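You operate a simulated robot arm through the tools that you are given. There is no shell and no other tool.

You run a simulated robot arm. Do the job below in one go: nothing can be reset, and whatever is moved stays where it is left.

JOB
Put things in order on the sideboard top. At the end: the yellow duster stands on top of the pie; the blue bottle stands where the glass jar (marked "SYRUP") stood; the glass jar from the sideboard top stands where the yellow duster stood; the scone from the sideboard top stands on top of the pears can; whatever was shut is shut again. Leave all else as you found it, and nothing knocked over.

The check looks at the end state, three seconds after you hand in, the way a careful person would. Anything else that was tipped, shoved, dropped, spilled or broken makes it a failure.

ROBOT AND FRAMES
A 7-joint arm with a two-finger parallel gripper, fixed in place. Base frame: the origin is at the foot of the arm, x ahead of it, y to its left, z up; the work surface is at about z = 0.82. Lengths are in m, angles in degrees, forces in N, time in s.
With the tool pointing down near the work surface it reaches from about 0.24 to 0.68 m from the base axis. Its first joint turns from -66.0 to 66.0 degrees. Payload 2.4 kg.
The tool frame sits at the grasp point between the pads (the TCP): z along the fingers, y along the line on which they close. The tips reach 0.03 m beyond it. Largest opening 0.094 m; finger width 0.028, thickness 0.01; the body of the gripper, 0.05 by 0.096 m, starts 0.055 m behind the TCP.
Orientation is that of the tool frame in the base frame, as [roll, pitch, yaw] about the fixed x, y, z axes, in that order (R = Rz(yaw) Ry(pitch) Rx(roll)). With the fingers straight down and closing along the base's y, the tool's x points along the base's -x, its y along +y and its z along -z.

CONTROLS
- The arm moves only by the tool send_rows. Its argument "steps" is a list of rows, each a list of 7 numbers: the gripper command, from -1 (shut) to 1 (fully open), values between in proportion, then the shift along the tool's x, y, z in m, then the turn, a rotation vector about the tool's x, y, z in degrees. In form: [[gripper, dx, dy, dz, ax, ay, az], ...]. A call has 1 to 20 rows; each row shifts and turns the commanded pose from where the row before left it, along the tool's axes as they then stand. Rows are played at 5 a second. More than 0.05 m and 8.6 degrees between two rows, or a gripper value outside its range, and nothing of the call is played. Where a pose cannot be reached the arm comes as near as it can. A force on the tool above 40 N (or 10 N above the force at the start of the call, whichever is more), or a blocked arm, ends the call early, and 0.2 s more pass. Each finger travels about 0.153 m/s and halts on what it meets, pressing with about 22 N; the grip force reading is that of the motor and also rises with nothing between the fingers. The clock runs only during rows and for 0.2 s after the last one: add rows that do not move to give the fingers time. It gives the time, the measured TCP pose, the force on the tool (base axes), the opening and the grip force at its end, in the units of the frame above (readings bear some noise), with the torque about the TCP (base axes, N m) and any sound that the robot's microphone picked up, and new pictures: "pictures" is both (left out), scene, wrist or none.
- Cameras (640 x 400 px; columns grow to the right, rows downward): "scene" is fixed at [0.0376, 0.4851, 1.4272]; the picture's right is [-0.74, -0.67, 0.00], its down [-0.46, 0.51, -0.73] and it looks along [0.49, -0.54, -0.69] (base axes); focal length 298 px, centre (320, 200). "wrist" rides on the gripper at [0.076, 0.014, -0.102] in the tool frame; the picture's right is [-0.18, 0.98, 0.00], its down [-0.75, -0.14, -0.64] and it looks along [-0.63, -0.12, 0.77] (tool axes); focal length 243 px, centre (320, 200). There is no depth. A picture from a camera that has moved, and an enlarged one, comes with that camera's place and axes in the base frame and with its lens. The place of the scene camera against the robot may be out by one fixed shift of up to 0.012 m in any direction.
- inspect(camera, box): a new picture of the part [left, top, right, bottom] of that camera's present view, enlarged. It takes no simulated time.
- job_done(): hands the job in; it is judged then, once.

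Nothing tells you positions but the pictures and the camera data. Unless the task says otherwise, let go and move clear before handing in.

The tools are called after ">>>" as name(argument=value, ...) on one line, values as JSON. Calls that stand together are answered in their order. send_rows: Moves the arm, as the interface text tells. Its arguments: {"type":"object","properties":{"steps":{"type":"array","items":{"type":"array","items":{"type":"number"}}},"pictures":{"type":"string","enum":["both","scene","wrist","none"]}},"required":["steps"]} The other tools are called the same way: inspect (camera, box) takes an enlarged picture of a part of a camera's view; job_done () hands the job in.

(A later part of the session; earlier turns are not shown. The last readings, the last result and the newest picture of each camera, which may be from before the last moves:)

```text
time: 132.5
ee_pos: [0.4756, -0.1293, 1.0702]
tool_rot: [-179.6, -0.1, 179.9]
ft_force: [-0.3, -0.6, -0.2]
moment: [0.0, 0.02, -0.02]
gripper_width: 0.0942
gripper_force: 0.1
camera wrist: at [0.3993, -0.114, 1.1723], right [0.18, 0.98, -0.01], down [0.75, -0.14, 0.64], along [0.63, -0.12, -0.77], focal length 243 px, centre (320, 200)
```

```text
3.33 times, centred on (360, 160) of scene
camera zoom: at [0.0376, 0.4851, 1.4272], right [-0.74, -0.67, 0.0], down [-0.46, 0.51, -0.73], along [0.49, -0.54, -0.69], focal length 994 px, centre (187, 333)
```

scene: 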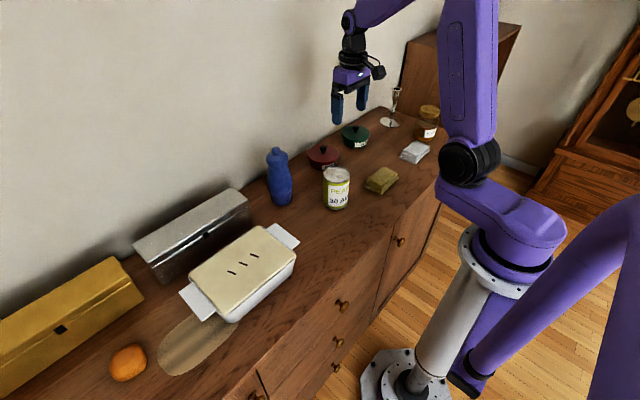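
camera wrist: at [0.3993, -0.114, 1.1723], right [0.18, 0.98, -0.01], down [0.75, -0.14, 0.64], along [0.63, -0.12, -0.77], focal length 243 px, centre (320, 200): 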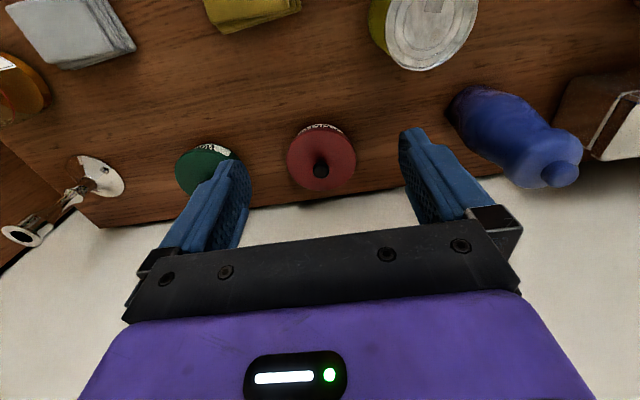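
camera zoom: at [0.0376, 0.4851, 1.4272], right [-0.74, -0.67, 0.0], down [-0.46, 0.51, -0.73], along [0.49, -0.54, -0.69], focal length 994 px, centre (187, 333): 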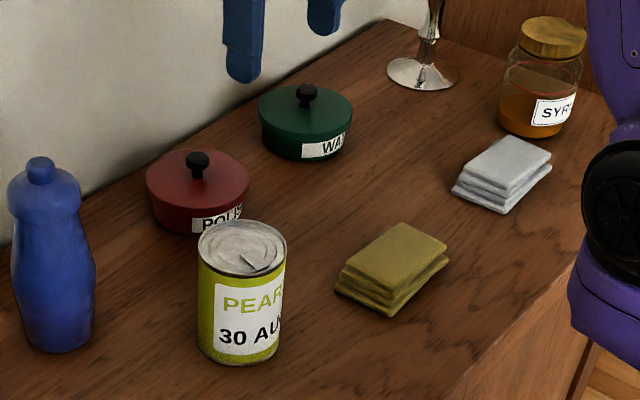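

The red pot ("POLISH") has a separate lid with a black knob. I'll move nearer for a second view so I can triangulate its knob.

>>> send_rows(steps=[[1, -0.02, -0.008, 0.035, 0, 0, 0], [1, -0.02, -0.008, 0.035, 0, 0, 0], [1, 0, 0, 0, 0, 0, 0]])

>>> inspect(camera="wrist", box=[200, 60, 440, 240])

```text
time: 133.3
ee_pos: [0.5157, -0.1436, 1.0003]
tool_rot: [-179.5, 0.0, -180.0]
ft_force: [0.4, 0.5, 0.3]
moment: [0.02, -0.01, 0.01]
gripper_width: 0.0938
gripper_force: 0.0
camera wrist: at [0.4403, -0.128, 1.1019], right [0.18, 0.98, -0.01], down [0.75, -0.14, 0.64], along [0.63, -0.12, -0.77], focal length 243 px, centre (320, 200)
```

scene: 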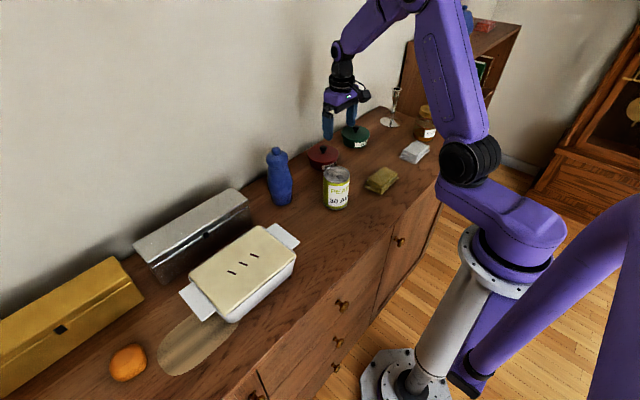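
wrist: 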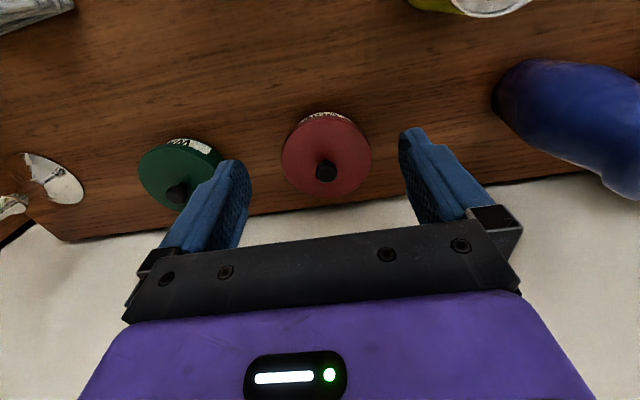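

```text
2.22 times, centred on (320, 150) of wrist
camera zoom: at [0.4403, -0.128, 1.1019], right [0.18, 0.98, -0.01], down [0.75, -0.14, 0.64], along [0.63, -0.12, -0.77], focal length 539 px, centre (320, 311)
```

zoom: 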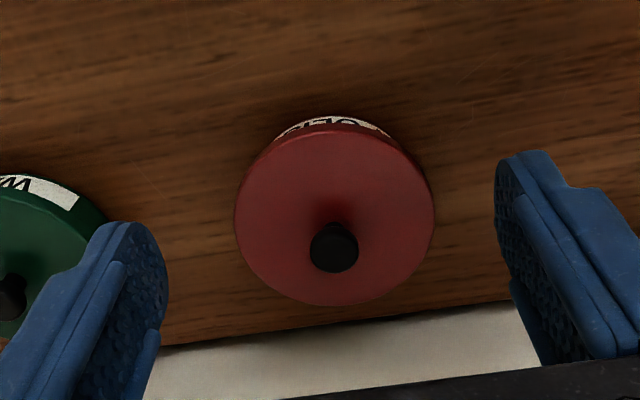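

The red lid is about 10 cm across, centred near (0.574, −0.146) with the knob top at z≈0.895. I'll hover above the knob and check alignment.

>>> send_rows(steps=[[0.4, -0.03, -0.002, 0.02, 0.5, 0, 0], [0.2, -0.028, 0, 0.03, 0, 0, 0], [0.2, 0, 0, 0.015, 0, 0, 0], [0.2, 0, 0, 0, 0, 0, 0]])

>>> inspect(camera="wrist", box=[200, 60, 440, 240])

>>> inspect(camera="scene", box=[270, 90, 390, 180])

```text
time: 134.3
ee_pos: [0.5718, -0.1465, 0.9357]
tool_rot: [-179.0, -0.1, -179.9]
ft_force: [-0.3, 0.6, 0.3]
moment: [0.0, 0.01, 0.04]
gripper_width: 0.0566
gripper_force: 0.1
camera wrist: at [0.4961, -0.1311, 1.0382], right [0.18, 0.98, -0.02], down [0.75, -0.13, 0.64], along [0.63, -0.13, -0.77], focal length 243 px, centre (320, 200)
```

scene: 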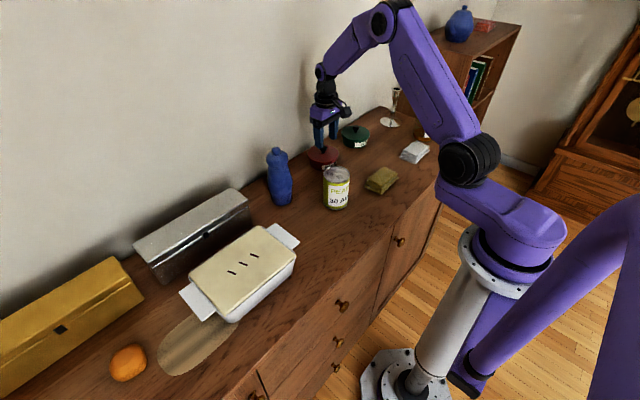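
wrist: 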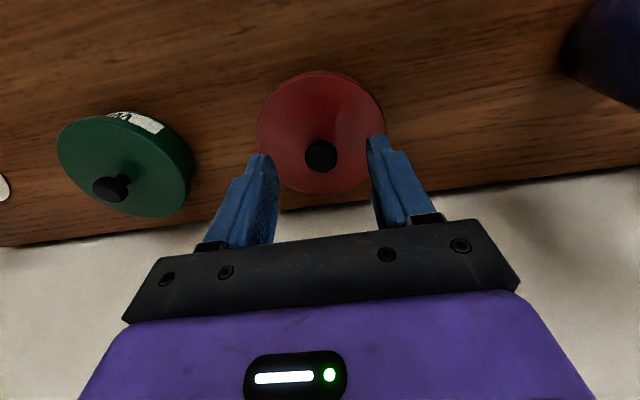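

```text
2.22 times, centred on (320, 150) of wrist
camera zoom: at [0.4961, -0.1311, 1.0382], right [0.18, 0.98, -0.02], down [0.75, -0.13, 0.64], along [0.63, -0.13, -0.77], focal length 539 px, centre (320, 311)
```

zoom: 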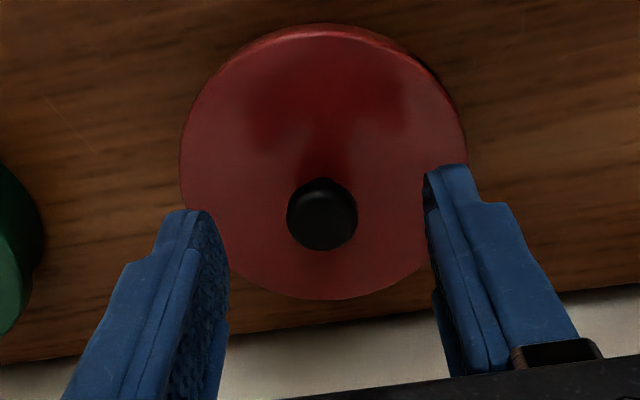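

```text
4.44 times, centred on (330, 135) of scene
camera zoom: at [0.0376, 0.4851, 1.4272], right [-0.74, -0.67, 0.0], down [-0.46, 0.51, -0.73], along [0.49, -0.54, -0.69], focal length 1325 px, centre (276, 489)
```

zoom: 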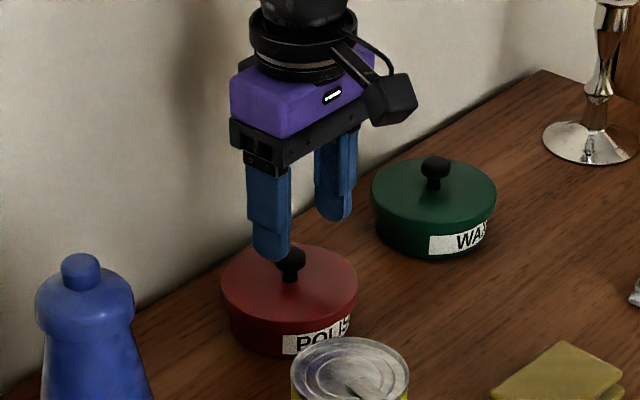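

The knob head (about 2 cm wide) is at roughly (0.575, −0.145, 0.89). Descending with a 3 mm correction, tips staying above the lid.

>>> send_rows(steps=[[0.2, -0.0033, 0.0014, 0.012, -1, 0, 0], [0.2, 0, 0, 0.012, 0, 0, 0], [0.2, 0, 0, 0.0095, 0, 0, 0], [0.2, 0, 0, 0, 0, 0, 0]], pictures="wrist")

>>> inspect(camera="wrist", box=[200, 60, 440, 240])

>>> inspect(camera="scene", box=[270, 90, 390, 180])

```text
time: 135.3
ee_pos: [0.5758, -0.1461, 0.9027]
tool_rot: [180.0, 0.0, 179.9]
ft_force: [-0.8, 0.7, 0.6]
moment: [0.0, -0.03, 0.01]
gripper_width: 0.0563
gripper_force: 0.1
camera wrist: at [0.5006, -0.1317, 1.0047], right [0.18, 0.98, 0.0], down [0.75, -0.14, 0.64], along [0.63, -0.12, -0.77], focal length 243 px, centre (320, 200)
```

wrist: 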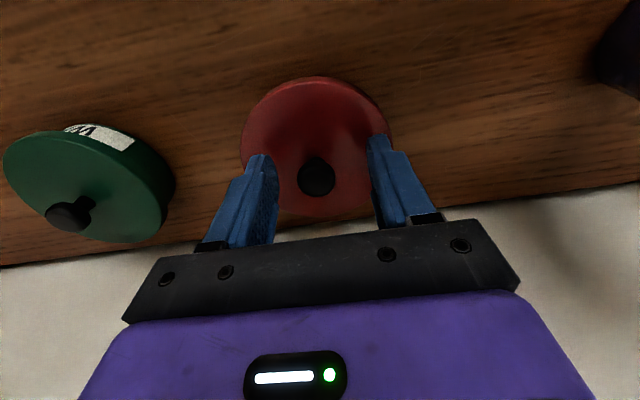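

```text
2.22 times, centred on (320, 150) of wrist
camera zoom: at [0.5006, -0.1317, 1.0047], right [0.18, 0.98, 0.0], down [0.75, -0.14, 0.64], along [0.63, -0.12, -0.77], focal length 539 px, centre (320, 311)
```

zoom: 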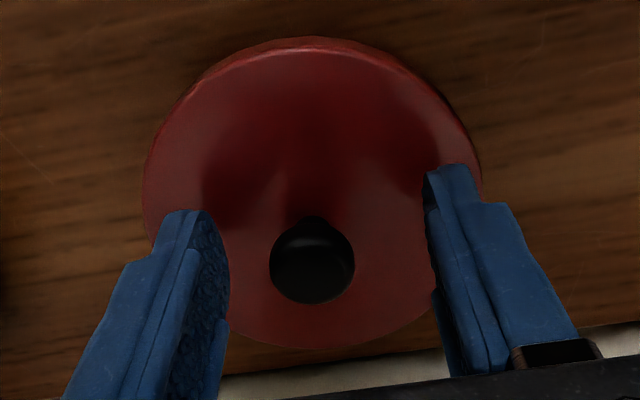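

```text
4.44 times, centred on (330, 135) of scene
camera zoom: at [0.0376, 0.4851, 1.4272], right [-0.74, -0.67, 0.0], down [-0.46, 0.51, -0.73], along [0.49, -0.54, -0.69], focal length 1325 px, centre (276, 489)
```

zoom: 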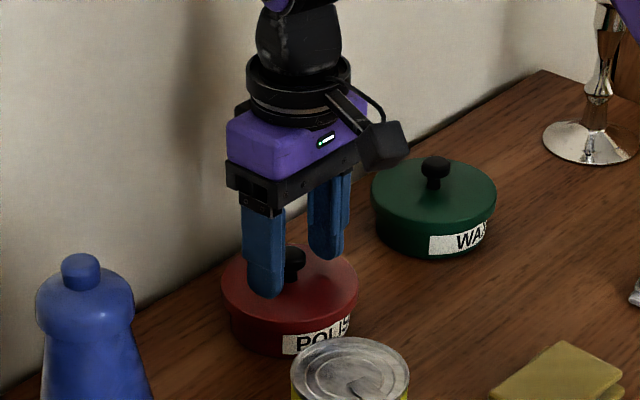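

>>> send_rows(steps=[[0.0, 0, -0.002, 0, 0, 0, 0], [-0.2, 0, 0, 0, 0, 0, 0], [-0.4, 0, 0, 0, 0, 0, 0], [-0.7, 0, 0, 0, 0, 0, 0], [-1, 0, 0, 0, 0, 0, 0], [-1, 0, 0, 0, 0, 0, 0]], pictures="none")

```text
time: 136.7
ee_pos: [0.577, -0.1482, 0.9007]
tool_rot: [179.9, 0.0, 180.0]
ft_force: [0.2, -0.1, -0.1]
moment: [0.03, -0.02, -0.02]
gripper_width: 0.0222
gripper_force: 22.0
heard: snap
```

The gripper holds the knob at 22 mm, but the microphone heard a snap. I'll look closely before doing anything else.

>>> inspect(camera="wrist", box=[200, 60, 440, 240])

>>> inspect(camera="scene", box=[270, 90, 390, 180])

>>> inspect(camera="scene", box=[0, 0, 640, 400])

```text
2.22 times, centred on (320, 150) of wrist
camera zoom: at [0.5006, -0.1335, 1.0044], right [0.18, 0.98, 0.0], down [0.75, -0.14, 0.64], along [0.63, -0.12, -0.77], focal length 539 px, centre (320, 311)
```

zoom: 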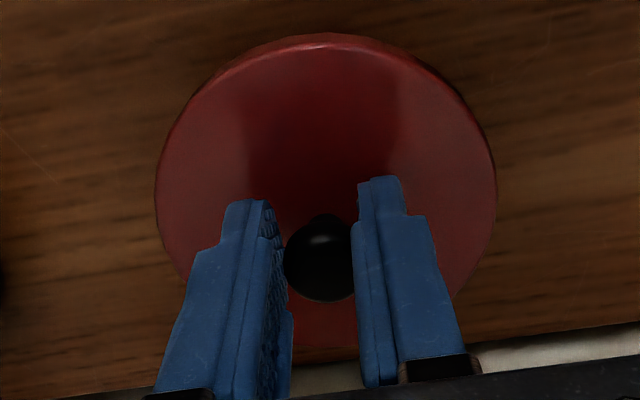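

```text
4.44 times, centred on (330, 135) of scene
camera zoom: at [0.0376, 0.4851, 1.4272], right [-0.74, -0.67, 0.0], down [-0.46, 0.51, -0.73], along [0.49, -0.54, -0.69], focal length 1325 px, centre (276, 489)
```

zoom: 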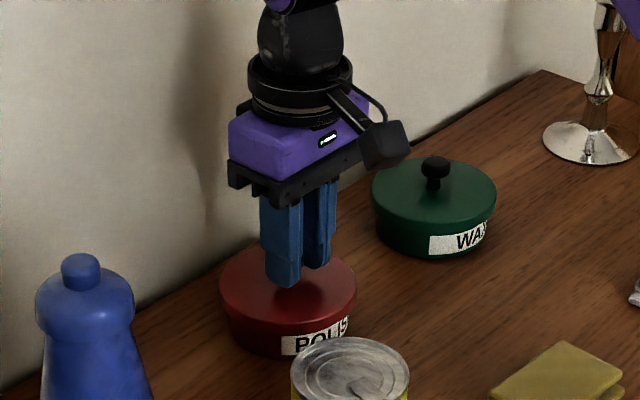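

```text
1.00 times, centred on (320, 200) of scene (not enlarged: the box is as wide or as high as the picture)
camera zoom: at [0.0376, 0.4851, 1.4272], right [-0.74, -0.67, 0.0], down [-0.46, 0.51, -0.73], along [0.49, -0.54, -0.69], focal length 298 px, centre (320, 200)
```

zoom: 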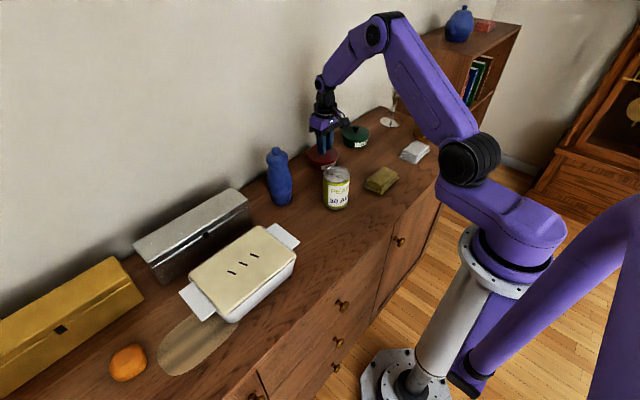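

Nothing looks broken. I'll lift just a few millimetres to feel what the knob carries.

>>> send_rows(steps=[[-1, 0, 0, -0.002, 0, 0, 0], [-1, 0, 0, -0.003, 0, 0, 0], [-1, 0, 0, -0.003, 0, 0, 0], [-1, 0, 0, 0, 0, 0, 0]], pictures="scene")

>>> inspect(camera="scene", box=[270, 90, 390, 180])

>>> inspect(camera="wrist", box=[200, 60, 440, 240])

```text
time: 137.7
ee_pos: [0.5774, -0.1475, 0.9109]
tool_rot: [179.9, -0.1, 180.0]
ft_force: [-1.1, -0.3, -0.1]
moment: [0.03, -0.01, 0.0]
gripper_width: 0.0223
gripper_force: 22.3
```

scene: 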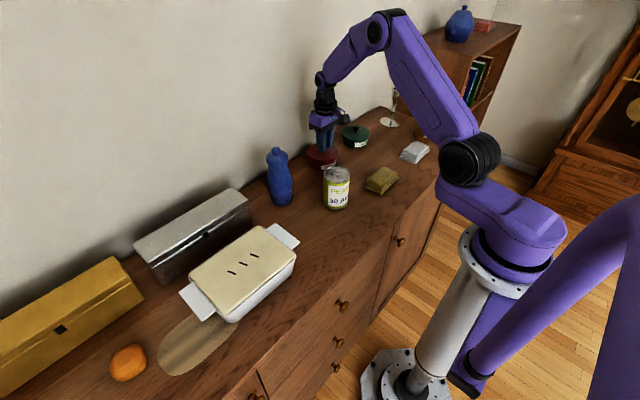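

```text
4.44 times, centred on (330, 135) of scene
camera zoom: at [0.0376, 0.4851, 1.4272], right [-0.74, -0.67, 0.0], down [-0.46, 0.51, -0.73], along [0.49, -0.54, -0.69], focal length 1325 px, centre (276, 489)
```

zoom: 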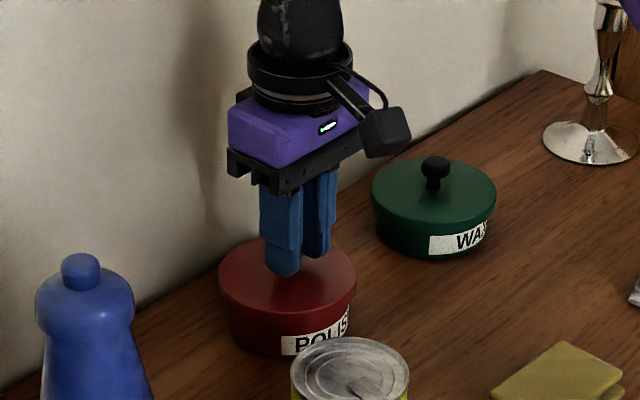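

```text
2.22 times, centred on (320, 150) of wrist
camera zoom: at [0.501, -0.1336, 1.0134], right [0.18, 0.98, 0.0], down [0.75, -0.14, 0.64], along [0.63, -0.12, -0.77], focal length 539 px, centre (320, 311)
```

zoom: 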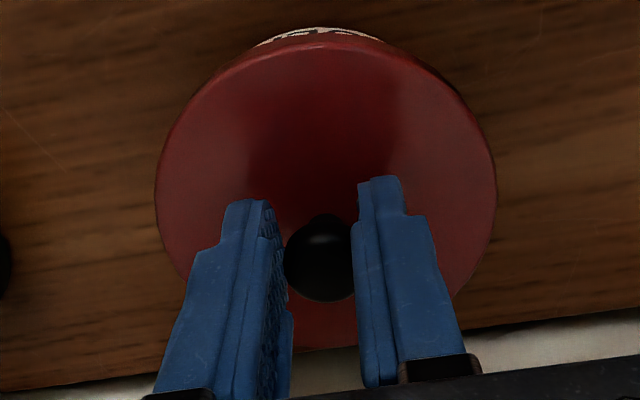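

The lid comes up on its own, so this pot opens. I'll lift it clear and look inside with the scene camera.

>>> send_rows(steps=[[-1, 0, 0, -0.02, 0, 0, 0], [-1, 0, 0, -0.035, 0, 0, 0], [-1, 0, 0, -0.04, 0, 0, 0], [-1, 0, 0, -0.03, 0, 0, 0], [-1, 0, 0, 0, 0, 0, 0]])

>>> inspect(camera="scene", box=[270, 90, 390, 180])

>>> inspect(camera="wrist", box=[160, 0, 480, 240])

```text
time: 138.9
ee_pos: [0.5765, -0.1477, 1.0328]
tool_rot: [179.9, 0.0, -179.9]
ft_force: [0.4, 0.1, -0.3]
moment: [-0.01, 0.0, -0.02]
gripper_width: 0.0224
gripper_force: 22.2
camera wrist: at [0.5006, -0.1338, 1.1353], right [0.18, 0.98, 0.0], down [0.75, -0.14, 0.64], along [0.63, -0.12, -0.77], focal length 243 px, centre (320, 200)
```

scene: 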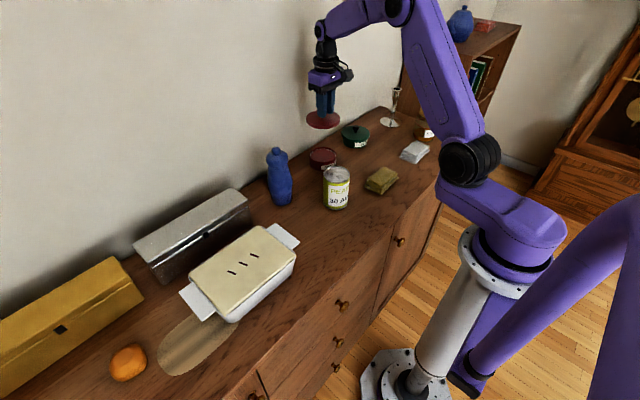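
wrist: 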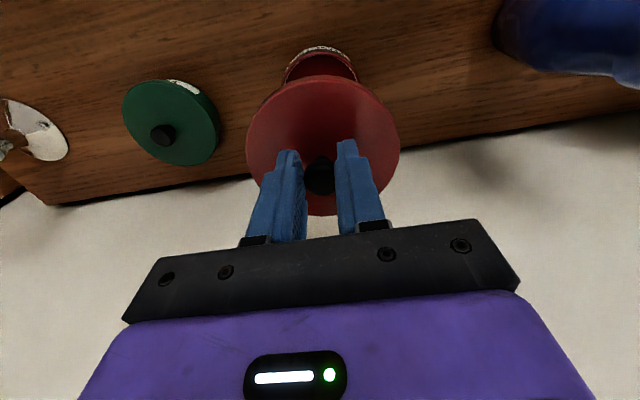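

```text
4.44 times, centred on (330, 135) of scene
camera zoom: at [0.0376, 0.4851, 1.4272], right [-0.74, -0.67, 0.0], down [-0.46, 0.51, -0.73], along [0.49, -0.54, -0.69], focal length 1325 px, centre (276, 489)
```

zoom: 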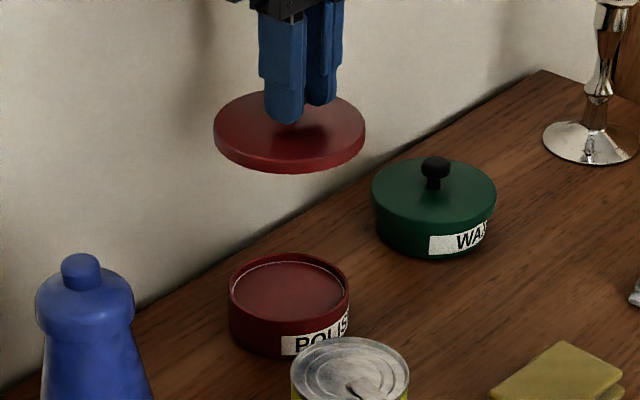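

```text
1.67 times, centred on (320, 120) of wrist
camera zoom: at [0.5006, -0.1338, 1.1353], right [0.18, 0.98, 0.0], down [0.75, -0.14, 0.64], along [0.63, -0.12, -0.77], focal length 404 px, centre (320, 333)
```

zoom: 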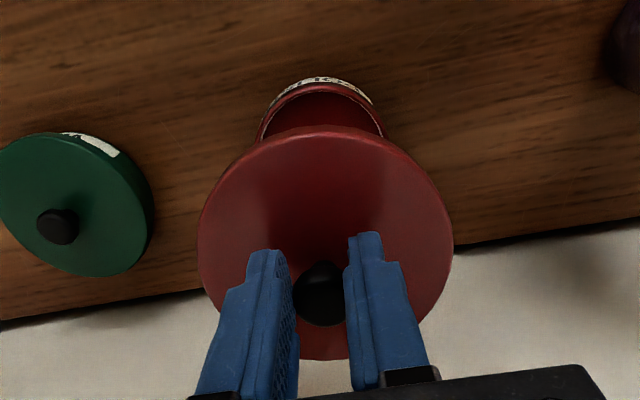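

The red pot holds no scone. I'll put its lid straight back down exactly where it came from.

>>> send_rows(steps=[[-1, 0, 0, 0.04, 0, 0, 0], [-1, 0, 0, 0.04, 0, 0, 0], [-1, 0, 0, 0.03, 0, 0, 0], [-1, 0, 0, 0.015, 0, 0, 0], [-1, 0, 0, 0.005, 0, 0, 0], [-1, 0, 0, 0.002, 0, 0, 0], [-1, 0, 0, 0, 0, 0, 0]], pictures="scene")

>>> inspect(camera="scene", box=[270, 90, 390, 180])

```text
time: 140.5
ee_pos: [0.5758, -0.147, 0.9014]
tool_rot: [180.0, -0.1, -180.0]
ft_force: [0.3, 0.4, -0.4]
moment: [-0.01, -0.01, 0.03]
gripper_width: 0.0223
gripper_force: 22.3
```

scene: 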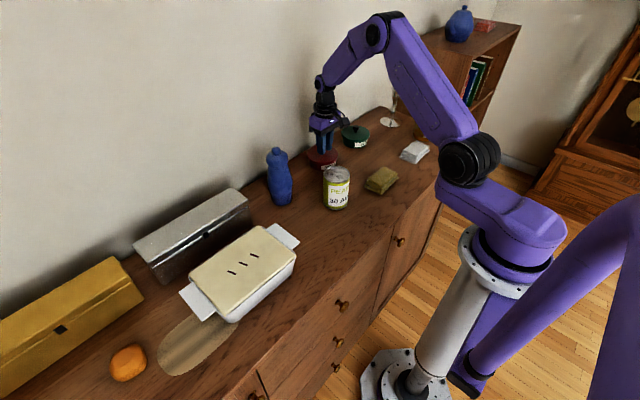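

```text
4.44 times, centred on (330, 135) of scene
camera zoom: at [0.0376, 0.4851, 1.4272], right [-0.74, -0.67, 0.0], down [-0.46, 0.51, -0.73], along [0.49, -0.54, -0.69], focal length 1325 px, centre (276, 489)
```

zoom: 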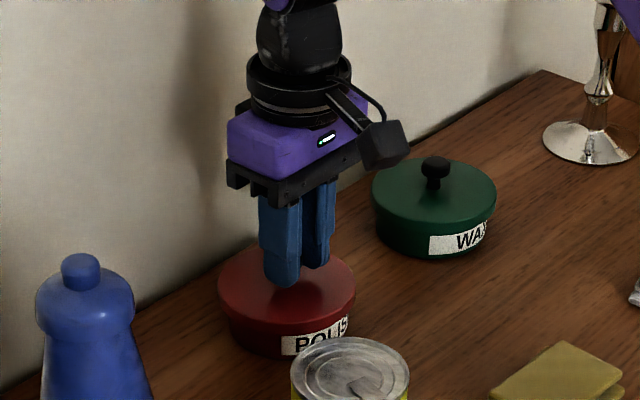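

>>> send_rows(steps=[[-1, 0, 0, 0.001, 0, 0, 0], [-0.6, 0, 0, 0, 0, 0, 0], [-0.3, 0, 0, 0, 0, 0, 0], [0.1, 0, 0, 0, 0, 0, 0], [0.1, 0, 0, -0.03, 0, 0, 0], [0.1, 0, 0, -0.04, 0, 0, 0], [0.1, 0.02, -0.04, -0.02, 0, 0, 0], [0.1, 0.02, -0.045, 0, 0, 0, 0], [0.1, 0.01, -0.045, 0, 0, 0, 0], [0.1, 0, -0.03, 0, 0, 0, 0], [0.1, 0, 0, 0, 0, 0, 0]])

>>> inspect(camera="wrist", box=[200, 60, 440, 240])

>>> inspect(camera="scene", box=[270, 90, 430, 210])

```text
time: 142.9
ee_pos: [0.5275, -0.3087, 0.9919]
tool_rot: [179.9, -0.1, 180.0]
ft_force: [-0.6, 0.8, -0.3]
moment: [-0.01, 0.0, -0.01]
gripper_width: 0.0519
gripper_force: 0.1
camera wrist: at [0.4508, -0.2937, 1.0949], right [0.18, 0.98, 0.0], down [0.75, -0.14, 0.64], along [0.63, -0.12, -0.77], focal length 243 px, centre (320, 200)
```

scene: 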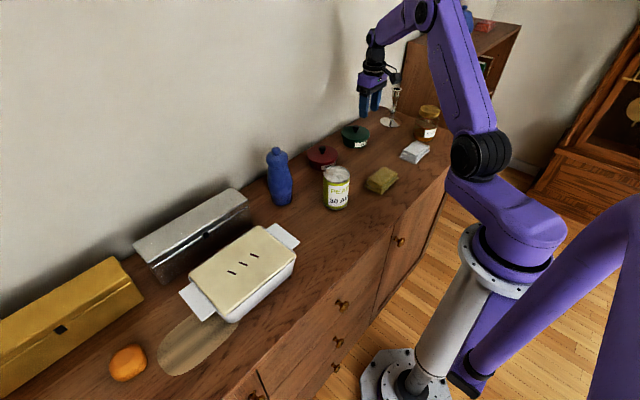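
wrist: 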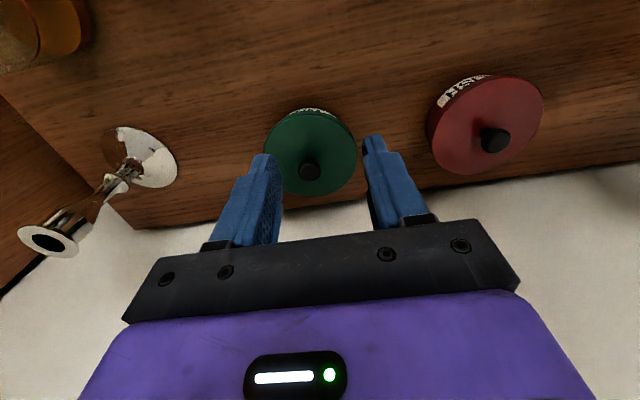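

```text
2.22 times, centred on (320, 150) of wrist
camera zoom: at [0.4508, -0.2937, 1.0949], right [0.18, 0.98, 0.0], down [0.75, -0.14, 0.64], along [0.63, -0.12, -0.77], focal length 539 px, centre (320, 311)
```

zoom: 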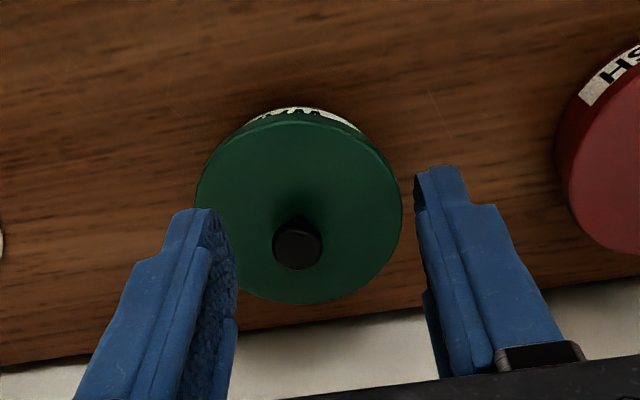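

```text
3.33 times, centred on (350, 150) of scene
camera zoom: at [0.0376, 0.4851, 1.4272], right [-0.74, -0.67, 0.0], down [-0.46, 0.51, -0.73], along [0.49, -0.54, -0.69], focal length 994 px, centre (220, 367)
```

zoom: 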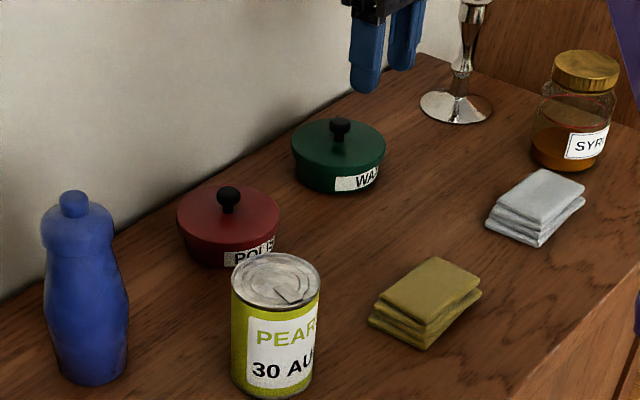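

The red lid sits properly again. The green pot's knob is near (0.574, −0.327, 0.89); moving over it.

>>> send_rows(steps=[[0.2, -0.024, -0.0095, 0.02, 0, 0, 0], [0.2, -0.0235, -0.009, 0.03, 0, 0, 0], [0.2, 0, 0, 0.02, 0, 0, 0], [0.2, 0, 0, 0, 0, 0, 0]], pictures="wrist")

>>> inspect(camera="wrist", box=[200, 60, 440, 240])

```text
time: 143.9
ee_pos: [0.5754, -0.3283, 0.9226]
tool_rot: [179.9, -0.1, -179.9]
ft_force: [0.3, -0.1, 0.1]
moment: [-0.05, 0.0, 0.0]
gripper_width: 0.0564
gripper_force: 0.0
camera wrist: at [0.4993, -0.3138, 1.025], right [0.18, 0.98, 0.0], down [0.75, -0.14, 0.64], along [0.63, -0.12, -0.77], focal length 243 px, centre (320, 200)
```

wrist: 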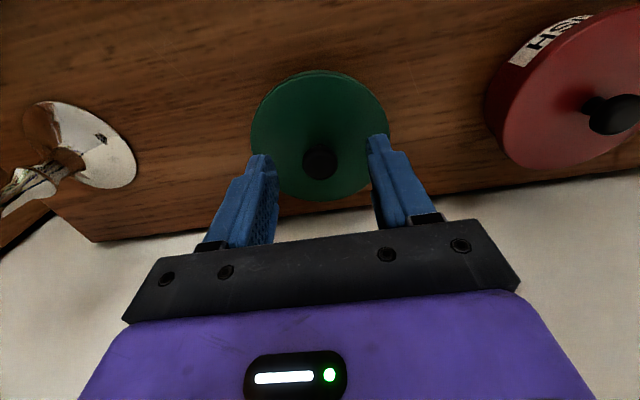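

```text
2.22 times, centred on (320, 150) of wrist
camera zoom: at [0.4993, -0.3138, 1.025], right [0.18, 0.98, 0.0], down [0.75, -0.14, 0.64], along [0.63, -0.12, -0.77], focal length 539 px, centre (320, 311)
```

zoom: 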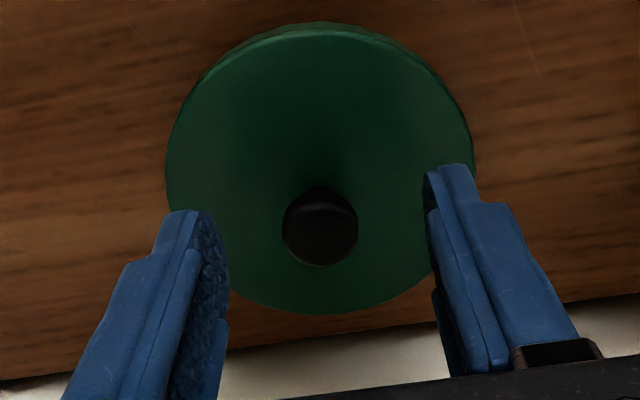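

Centred on the green knob. Descend and close.

>>> send_rows(steps=[[0.2, -0.001, 0, 0.012, 0, 0, 0], [0.2, 0, 0, 0.0085, 0, 0, 0], [0, 0, 0, 0, 0, 0, 0], [-0.3, 0, 0, 0, 0, 0, 0], [-0.5, 0, 0, 0, 0, 0, 0], [-0.7, 0, 0, 0, 0, 0, 0], [-1, 0, 0, 0, 0, 0, 0]], pictures="none")

>>> send_rows(steps=[[-1, 0, 0, -0.003, 0, 0, 0], [-1, 0, 0, -0.005, 0, 0, 0], [-1, 0, 0, -0.02, 0, 0, 0], [-1, 0, 0, -0.035, 0, 0, 0], [-1, 0, 0, -0.04, 0, 0, 0], [-1, 0, 0, -0.03, 0, 0, 0], [-1, 0, 0, 0, 0, 0, 0]])

>>> inspect(camera="scene", box=[290, 80, 410, 170])

```text
time: 145.5
ee_pos: [0.5752, -0.3264, 0.9021]
tool_rot: [179.9, -0.1, 180.0]
ft_force: [-0.6, 0.0, 0.7]
moment: [-0.01, -0.01, -0.01]
gripper_width: 0.0223
gripper_force: 21.6
heard: snap
```

```text
time: 147.1
ee_pos: [0.5757, -0.3267, 1.0359]
tool_rot: [179.9, -0.1, -180.0]
ft_force: [0.1, -0.6, -1.5]
moment: [0.04, 0.01, -0.02]
gripper_width: 0.0219
gripper_force: 21.9
camera wrist: at [0.4996, -0.3115, 1.1386], right [0.18, 0.98, 0.0], down [0.75, -0.14, 0.64], along [0.63, -0.12, -0.77], focal length 243 px, centre (320, 200)
```

scene: 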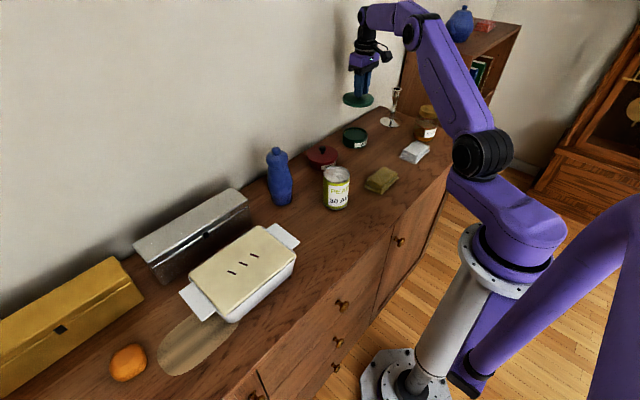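
wrist: 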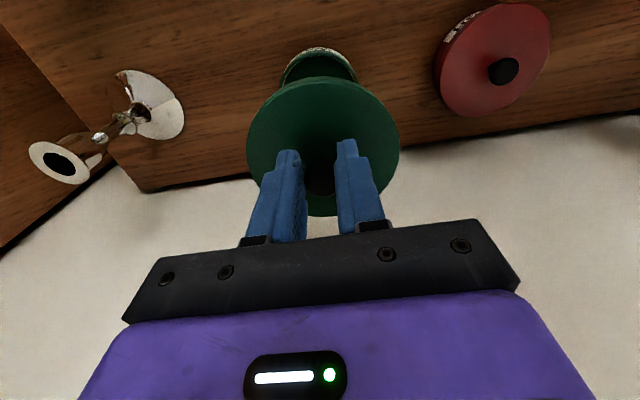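

```text
4.44 times, centred on (350, 125) of scene
camera zoom: at [0.0376, 0.4851, 1.4272], right [-0.74, -0.67, 0.0], down [-0.46, 0.51, -0.73], along [0.49, -0.54, -0.69], focal length 1325 px, centre (187, 533)
```

zoom: 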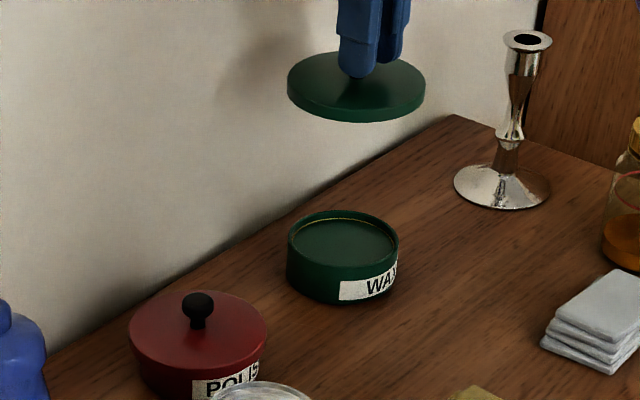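

The green pot is empty too, and the "snap" is evidently just the fingers meeting a hard knob. I'll put this lid back, then take a much closer look at that orange lump beside the yellow box, which I had assumed was a fruit.

>>> send_rows(steps=[[-1, 0, 0, 0.04, 0, 0, 0], [-1, 0, 0, 0.04, 0, 0, 0], [-1, 0, 0, 0.03, 0, 0, 0], [-1, 0, 0, 0.015, 0, 0, 0], [-1, 0, 0, 0.005, 0, 0, 0], [-1, 0, 0, 0.003, 0, 0, 0], [-1, 0, 0, 0, 0, 0, 0]], pictures="scene")

>>> inspect(camera="scene", box=[290, 80, 410, 170])

>>> inspect(camera="scene", box=[80, 320, 200, 400])

```text
time: 148.7
ee_pos: [0.5749, -0.326, 0.9012]
tool_rot: [180.0, -0.1, -180.0]
ft_force: [-1.4, 0.9, -0.4]
moment: [0.01, 0.02, -0.01]
gripper_width: 0.0223
gripper_force: 22.0
```

scene: 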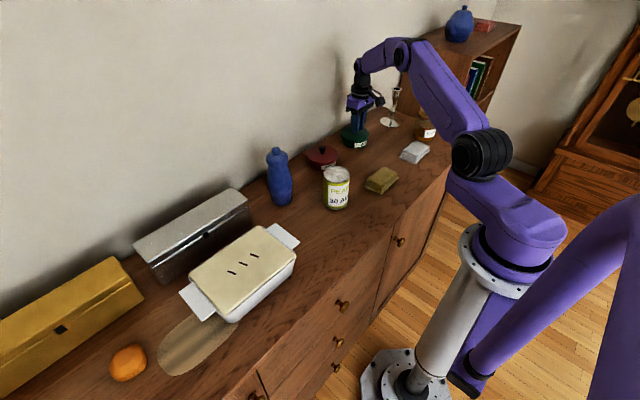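

```text
4.44 times, centred on (350, 125) of scene
camera zoom: at [0.0376, 0.4851, 1.4272], right [-0.74, -0.67, 0.0], down [-0.46, 0.51, -0.73], along [0.49, -0.54, -0.69], focal length 1325 px, centre (187, 533)
```

zoom: 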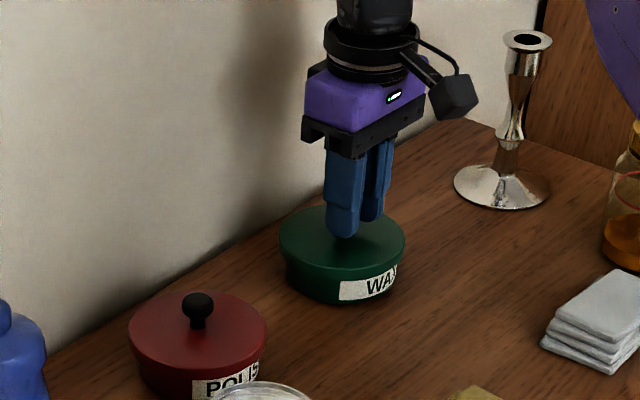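

```text
5.00 times, centred on (140, 360) of scene
camera zoom: at [0.0376, 0.4851, 1.4272], right [-0.74, -0.67, 0.0], down [-0.46, 0.51, -0.73], along [0.49, -0.54, -0.69], focal length 1490 px, centre (1220, -600)
```

zoom: 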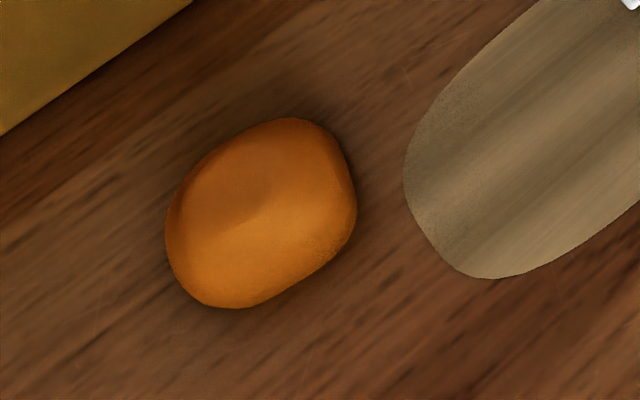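

That "orange" is a flattened golden bun with a ridge, not a fruit: it is the scone, near (0.425, 0.568). The boxes and pots never needed opening, but they are all back shut. I'll release this lid and go to the yellow duster.

>>> send_rows(steps=[[-0.6, 0, 0, 0, 0, 0, 0], [-0.3, 0, 0, 0, 0, 0, 0], [0.1, 0, 0, 0, 0, 0, 0], [0.1, 0, 0, -0.03, 0, 0, 0], [0.5, 0, 0, -0.045, 0, 0, 0], [1, 0.03, 0.02, -0.045, 0, 0, 0], [1, 0.045, 0.02, 0, 0, 0, 0], [1, 0.045, 0.02, 0, 0, 0, 0], [1, 0.045, 0.03, 0, 0, 0, 0], [1, 0.03, 0.03, 0, 0, 0, 0], [1, 0, 0.025, 0, 0, 0, 0], [1, 0, 0, 0, 0, 0, 0]])

>>> inspect(camera="wrist", box=[200, 60, 440, 240])

>>> inspect(camera="scene", box=[290, 80, 450, 200])

```text
refused: row 6 steps farther than a row can; nothing moved
```

```text
2.22 times, centred on (320, 150) of wrist
camera zoom: at [0.5, -0.3118, 1.0044], right [0.18, 0.98, 0.0], down [0.75, -0.14, 0.64], along [0.63, -0.12, -0.77], focal length 539 px, centre (320, 311)
```

zoom: 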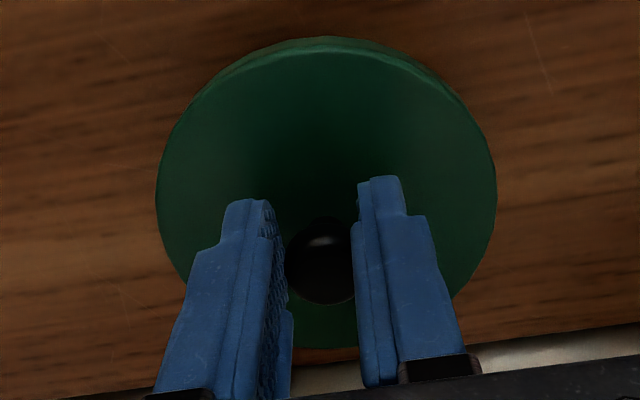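

```text
3.33 times, centred on (370, 140) of scene
camera zoom: at [0.0376, 0.4851, 1.4272], right [-0.74, -0.67, 0.0], down [-0.46, 0.51, -0.73], along [0.49, -0.54, -0.69], focal length 994 px, centre (153, 400)
```

zoom: 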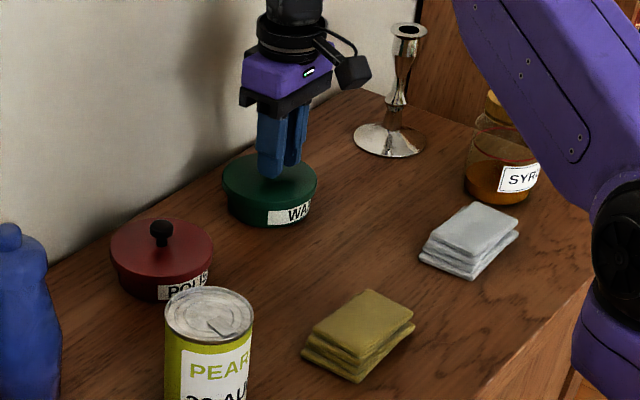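

A row was too long; resending in smaller steps.

>>> send_rows(steps=[[-0.6, 0, 0, 0, 0, 0, 0], [-0.3, 0, 0, 0, 0, 0, 0], [0.1, 0, 0, 0, 0, 0, 0], [0.1, 0, 0, -0.03, 0, 0, 0], [0.5, 0, 0, -0.045, 0, 0, 0], [1, 0, 0, -0.045, 0, 0, 0], [1, 0.04, 0.02, 0, 0, 0, 0], [1, 0.04, 0.02, 0, 0, 0, 0], [1, 0.04, 0.025, 0, 0, 0, 0], [1, 0.04, 0.03, 0, 0, 0, 0], [1, 0.035, 0.03, 0, 0, 0, 0], [1, 0, 0.025, 0, 0, 0, 0], [1, 0, 0, 0, 0, 0, 0]])

>>> inspect(camera="wrist", box=[200, 60, 440, 240])

>>> inspect(camera="scene", box=[290, 80, 450, 200])

```text
time: 151.5
ee_pos: [0.3834, -0.1754, 1.0215]
tool_rot: [180.0, -0.1, 179.9]
ft_force: [-0.3, 0.3, 0.3]
moment: [0.02, -0.01, 0.0]
gripper_width: 0.0941
gripper_force: 0.0
camera wrist: at [0.3071, -0.1608, 1.1241], right [0.18, 0.98, 0.0], down [0.75, -0.14, 0.64], along [0.63, -0.12, -0.77], focal length 243 px, centre (320, 200)
```

scene: 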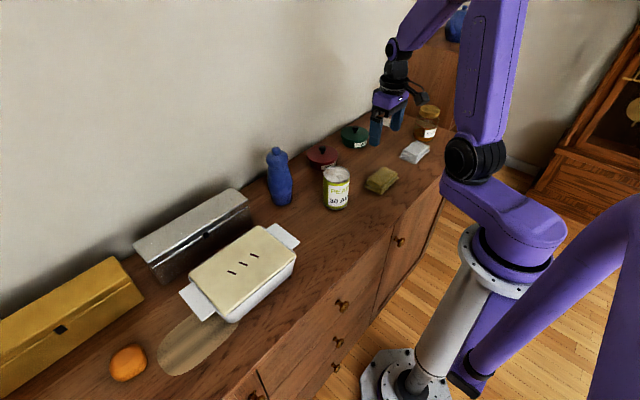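
wrist: 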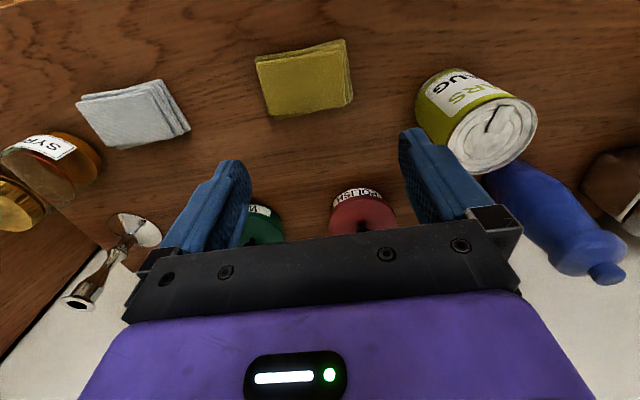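

```text
2.22 times, centred on (320, 150) of wrist
camera zoom: at [0.3071, -0.1608, 1.1241], right [0.18, 0.98, 0.0], down [0.75, -0.14, 0.64], along [0.63, -0.12, -0.77], focal length 539 px, centre (320, 311)
```

zoom: 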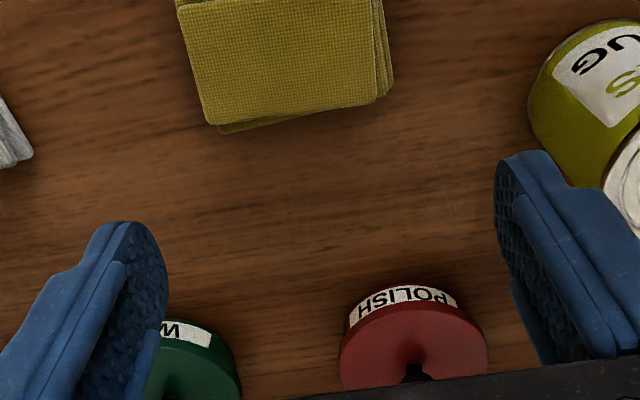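

```text
3.33 times, centred on (370, 140) of scene
camera zoom: at [0.0375, 0.4851, 1.4272], right [-0.74, -0.67, 0.0], down [-0.46, 0.51, -0.73], along [0.49, -0.54, -0.69], focal length 994 px, centre (153, 400)
```

zoom: 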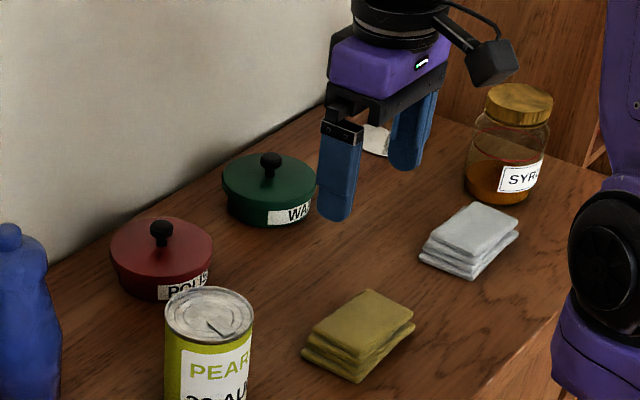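

>>> inspect(camera="wrist", box=[230, 20, 390, 140])

```text
3.33 times, centred on (310, 80) of wrist
camera zoom: at [0.3071, -0.1608, 1.1241], right [0.18, 0.98, 0.0], down [0.75, -0.14, 0.64], along [0.63, -0.12, -0.77], focal length 809 px, centre (353, 600)
```

zoom: 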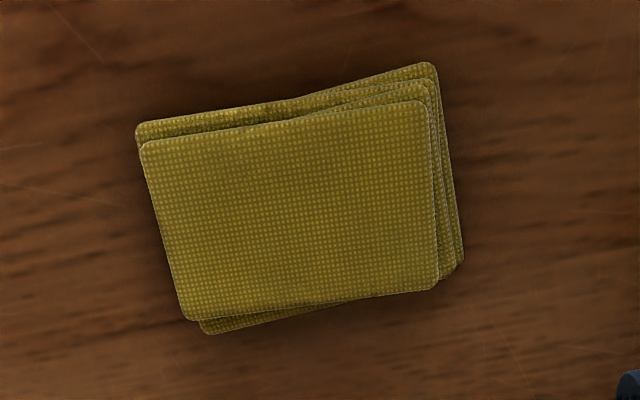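

The duster is a small folded stack, about 6–7 cm in x by 9–10 cm in y, centred near (0.378, −0.190). I'll turn the gripper 90° to close across its narrow side and hover for a check.

>>> send_rows(steps=[[1, 0, 0, 0, 0, 0, -8], [1, 0, 0, 0, 0, 0, -8], [1, 0, 0, 0, 0, 0, -8], [1, 0, 0, 0, 0, 0, -8], [1, 0, 0, 0, 0, 0, -8], [1, 0, 0, 0, 0, 0, -8], [1, 0, 0, 0, 0, 0, -8], [1, 0, 0, 0, 0, 0, -8], [1, 0, 0, 0, 0, 0, -8], [1, 0, 0, 0, 0, 0, -8], [1, 0, 0, 0, 0, 0, -8], [1, 0.0146, 0.0054, 0, 0, 0, -2], [1, 0, 0, 0.045, 0, 0, 0], [1, 0, 0, 0.045, 0, 0, 0], [1, 0, 0, 0, 0, 0, 0]])

>>> inspect(camera="wrist", box=[160, 40, 480, 240])

```text
time: 154.7
ee_pos: [0.3746, -0.1901, 0.9294]
tool_rot: [179.9, -0.1, -90.0]
ft_force: [0.4, 1.1, 0.5]
moment: [0.0, 0.01, 0.01]
gripper_width: 0.0942
gripper_force: 0.1
camera wrist: at [0.361, -0.2654, 1.0312], right [-0.98, 0.18, 0.0], down [0.14, 0.75, 0.64], along [0.12, 0.63, -0.77], focal length 243 px, centre (320, 200)
```

scene: 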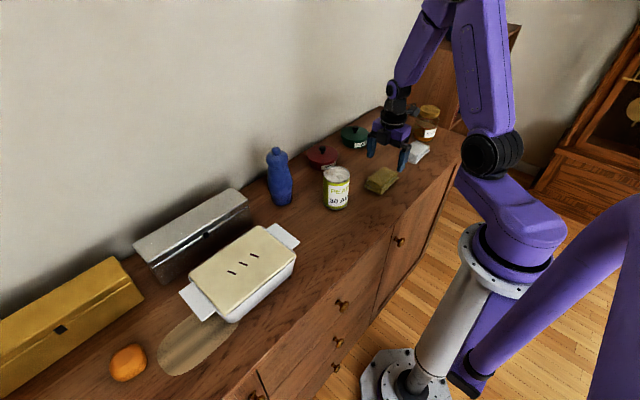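
wrist: 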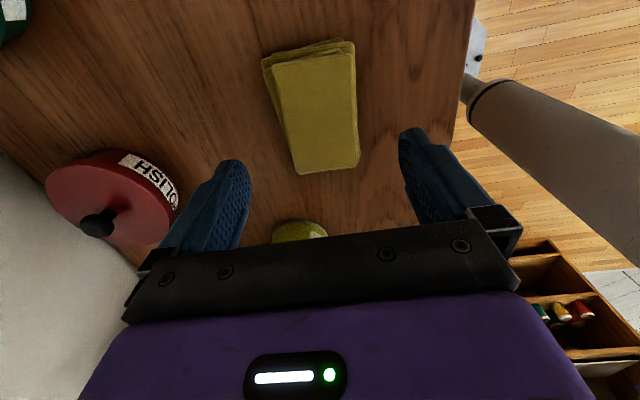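

```text
2.00 times, centred on (320, 140) of wrist
camera zoom: at [0.361, -0.2654, 1.0312], right [-0.98, 0.18, 0.0], down [0.14, 0.75, 0.64], along [0.12, 0.63, -0.77], focal length 485 px, centre (320, 320)
```

zoom: 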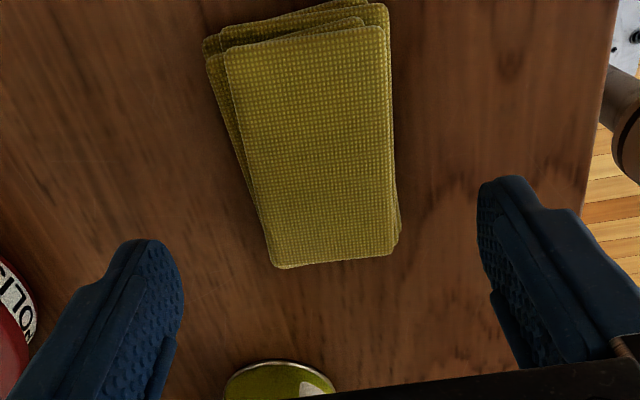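

Both views agree. I'll descend around the stack to just above the wood and close.

>>> send_rows(steps=[[1, 0, -0.002, 0.03, 0, 0, 0], [1, 0, 0, 0.03, 0, 0, 0], [1, 0, 0, 0.012, 0, 0, 0], [1, 0, 0, 0.004, 0, 0, 0], [1, 0, 0, 0, 0, 0, 0]], pictures="wrist")

>>> inspect(camera="scene", box=[330, 120, 450, 210])

```text
time: 155.9
ee_pos: [0.3762, -0.1909, 0.8554]
tool_rot: [179.9, 0.0, -90.0]
ft_force: [-0.8, -0.2, -0.3]
moment: [0.0, 0.02, 0.04]
gripper_width: 0.094
gripper_force: 0.0
camera wrist: at [0.3628, -0.2663, 0.9577], right [-0.98, 0.18, 0.0], down [0.14, 0.75, 0.64], along [0.12, 0.63, -0.77], focal length 243 px, centre (320, 200)
```

wrist: 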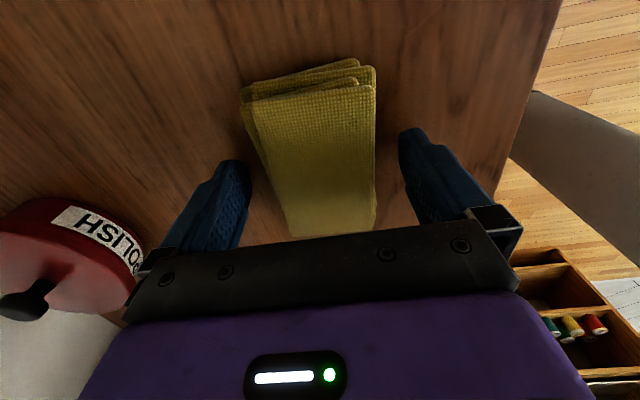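

```text
4.44 times, centred on (390, 165) of scene
camera zoom: at [0.0376, 0.4851, 1.4272], right [-0.74, -0.67, 0.0], down [-0.46, 0.51, -0.73], along [0.49, -0.54, -0.69], focal length 1325 px, centre (9, 356)
```

zoom: 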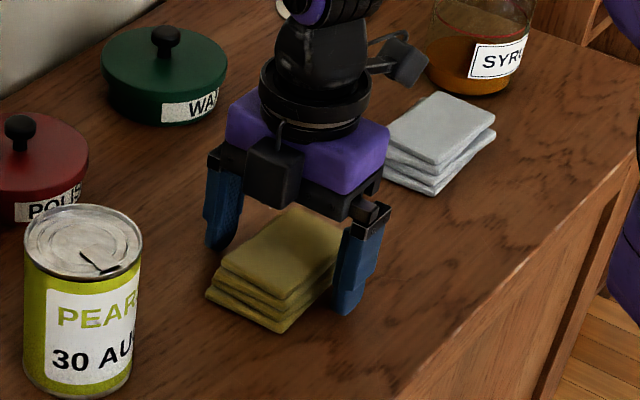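

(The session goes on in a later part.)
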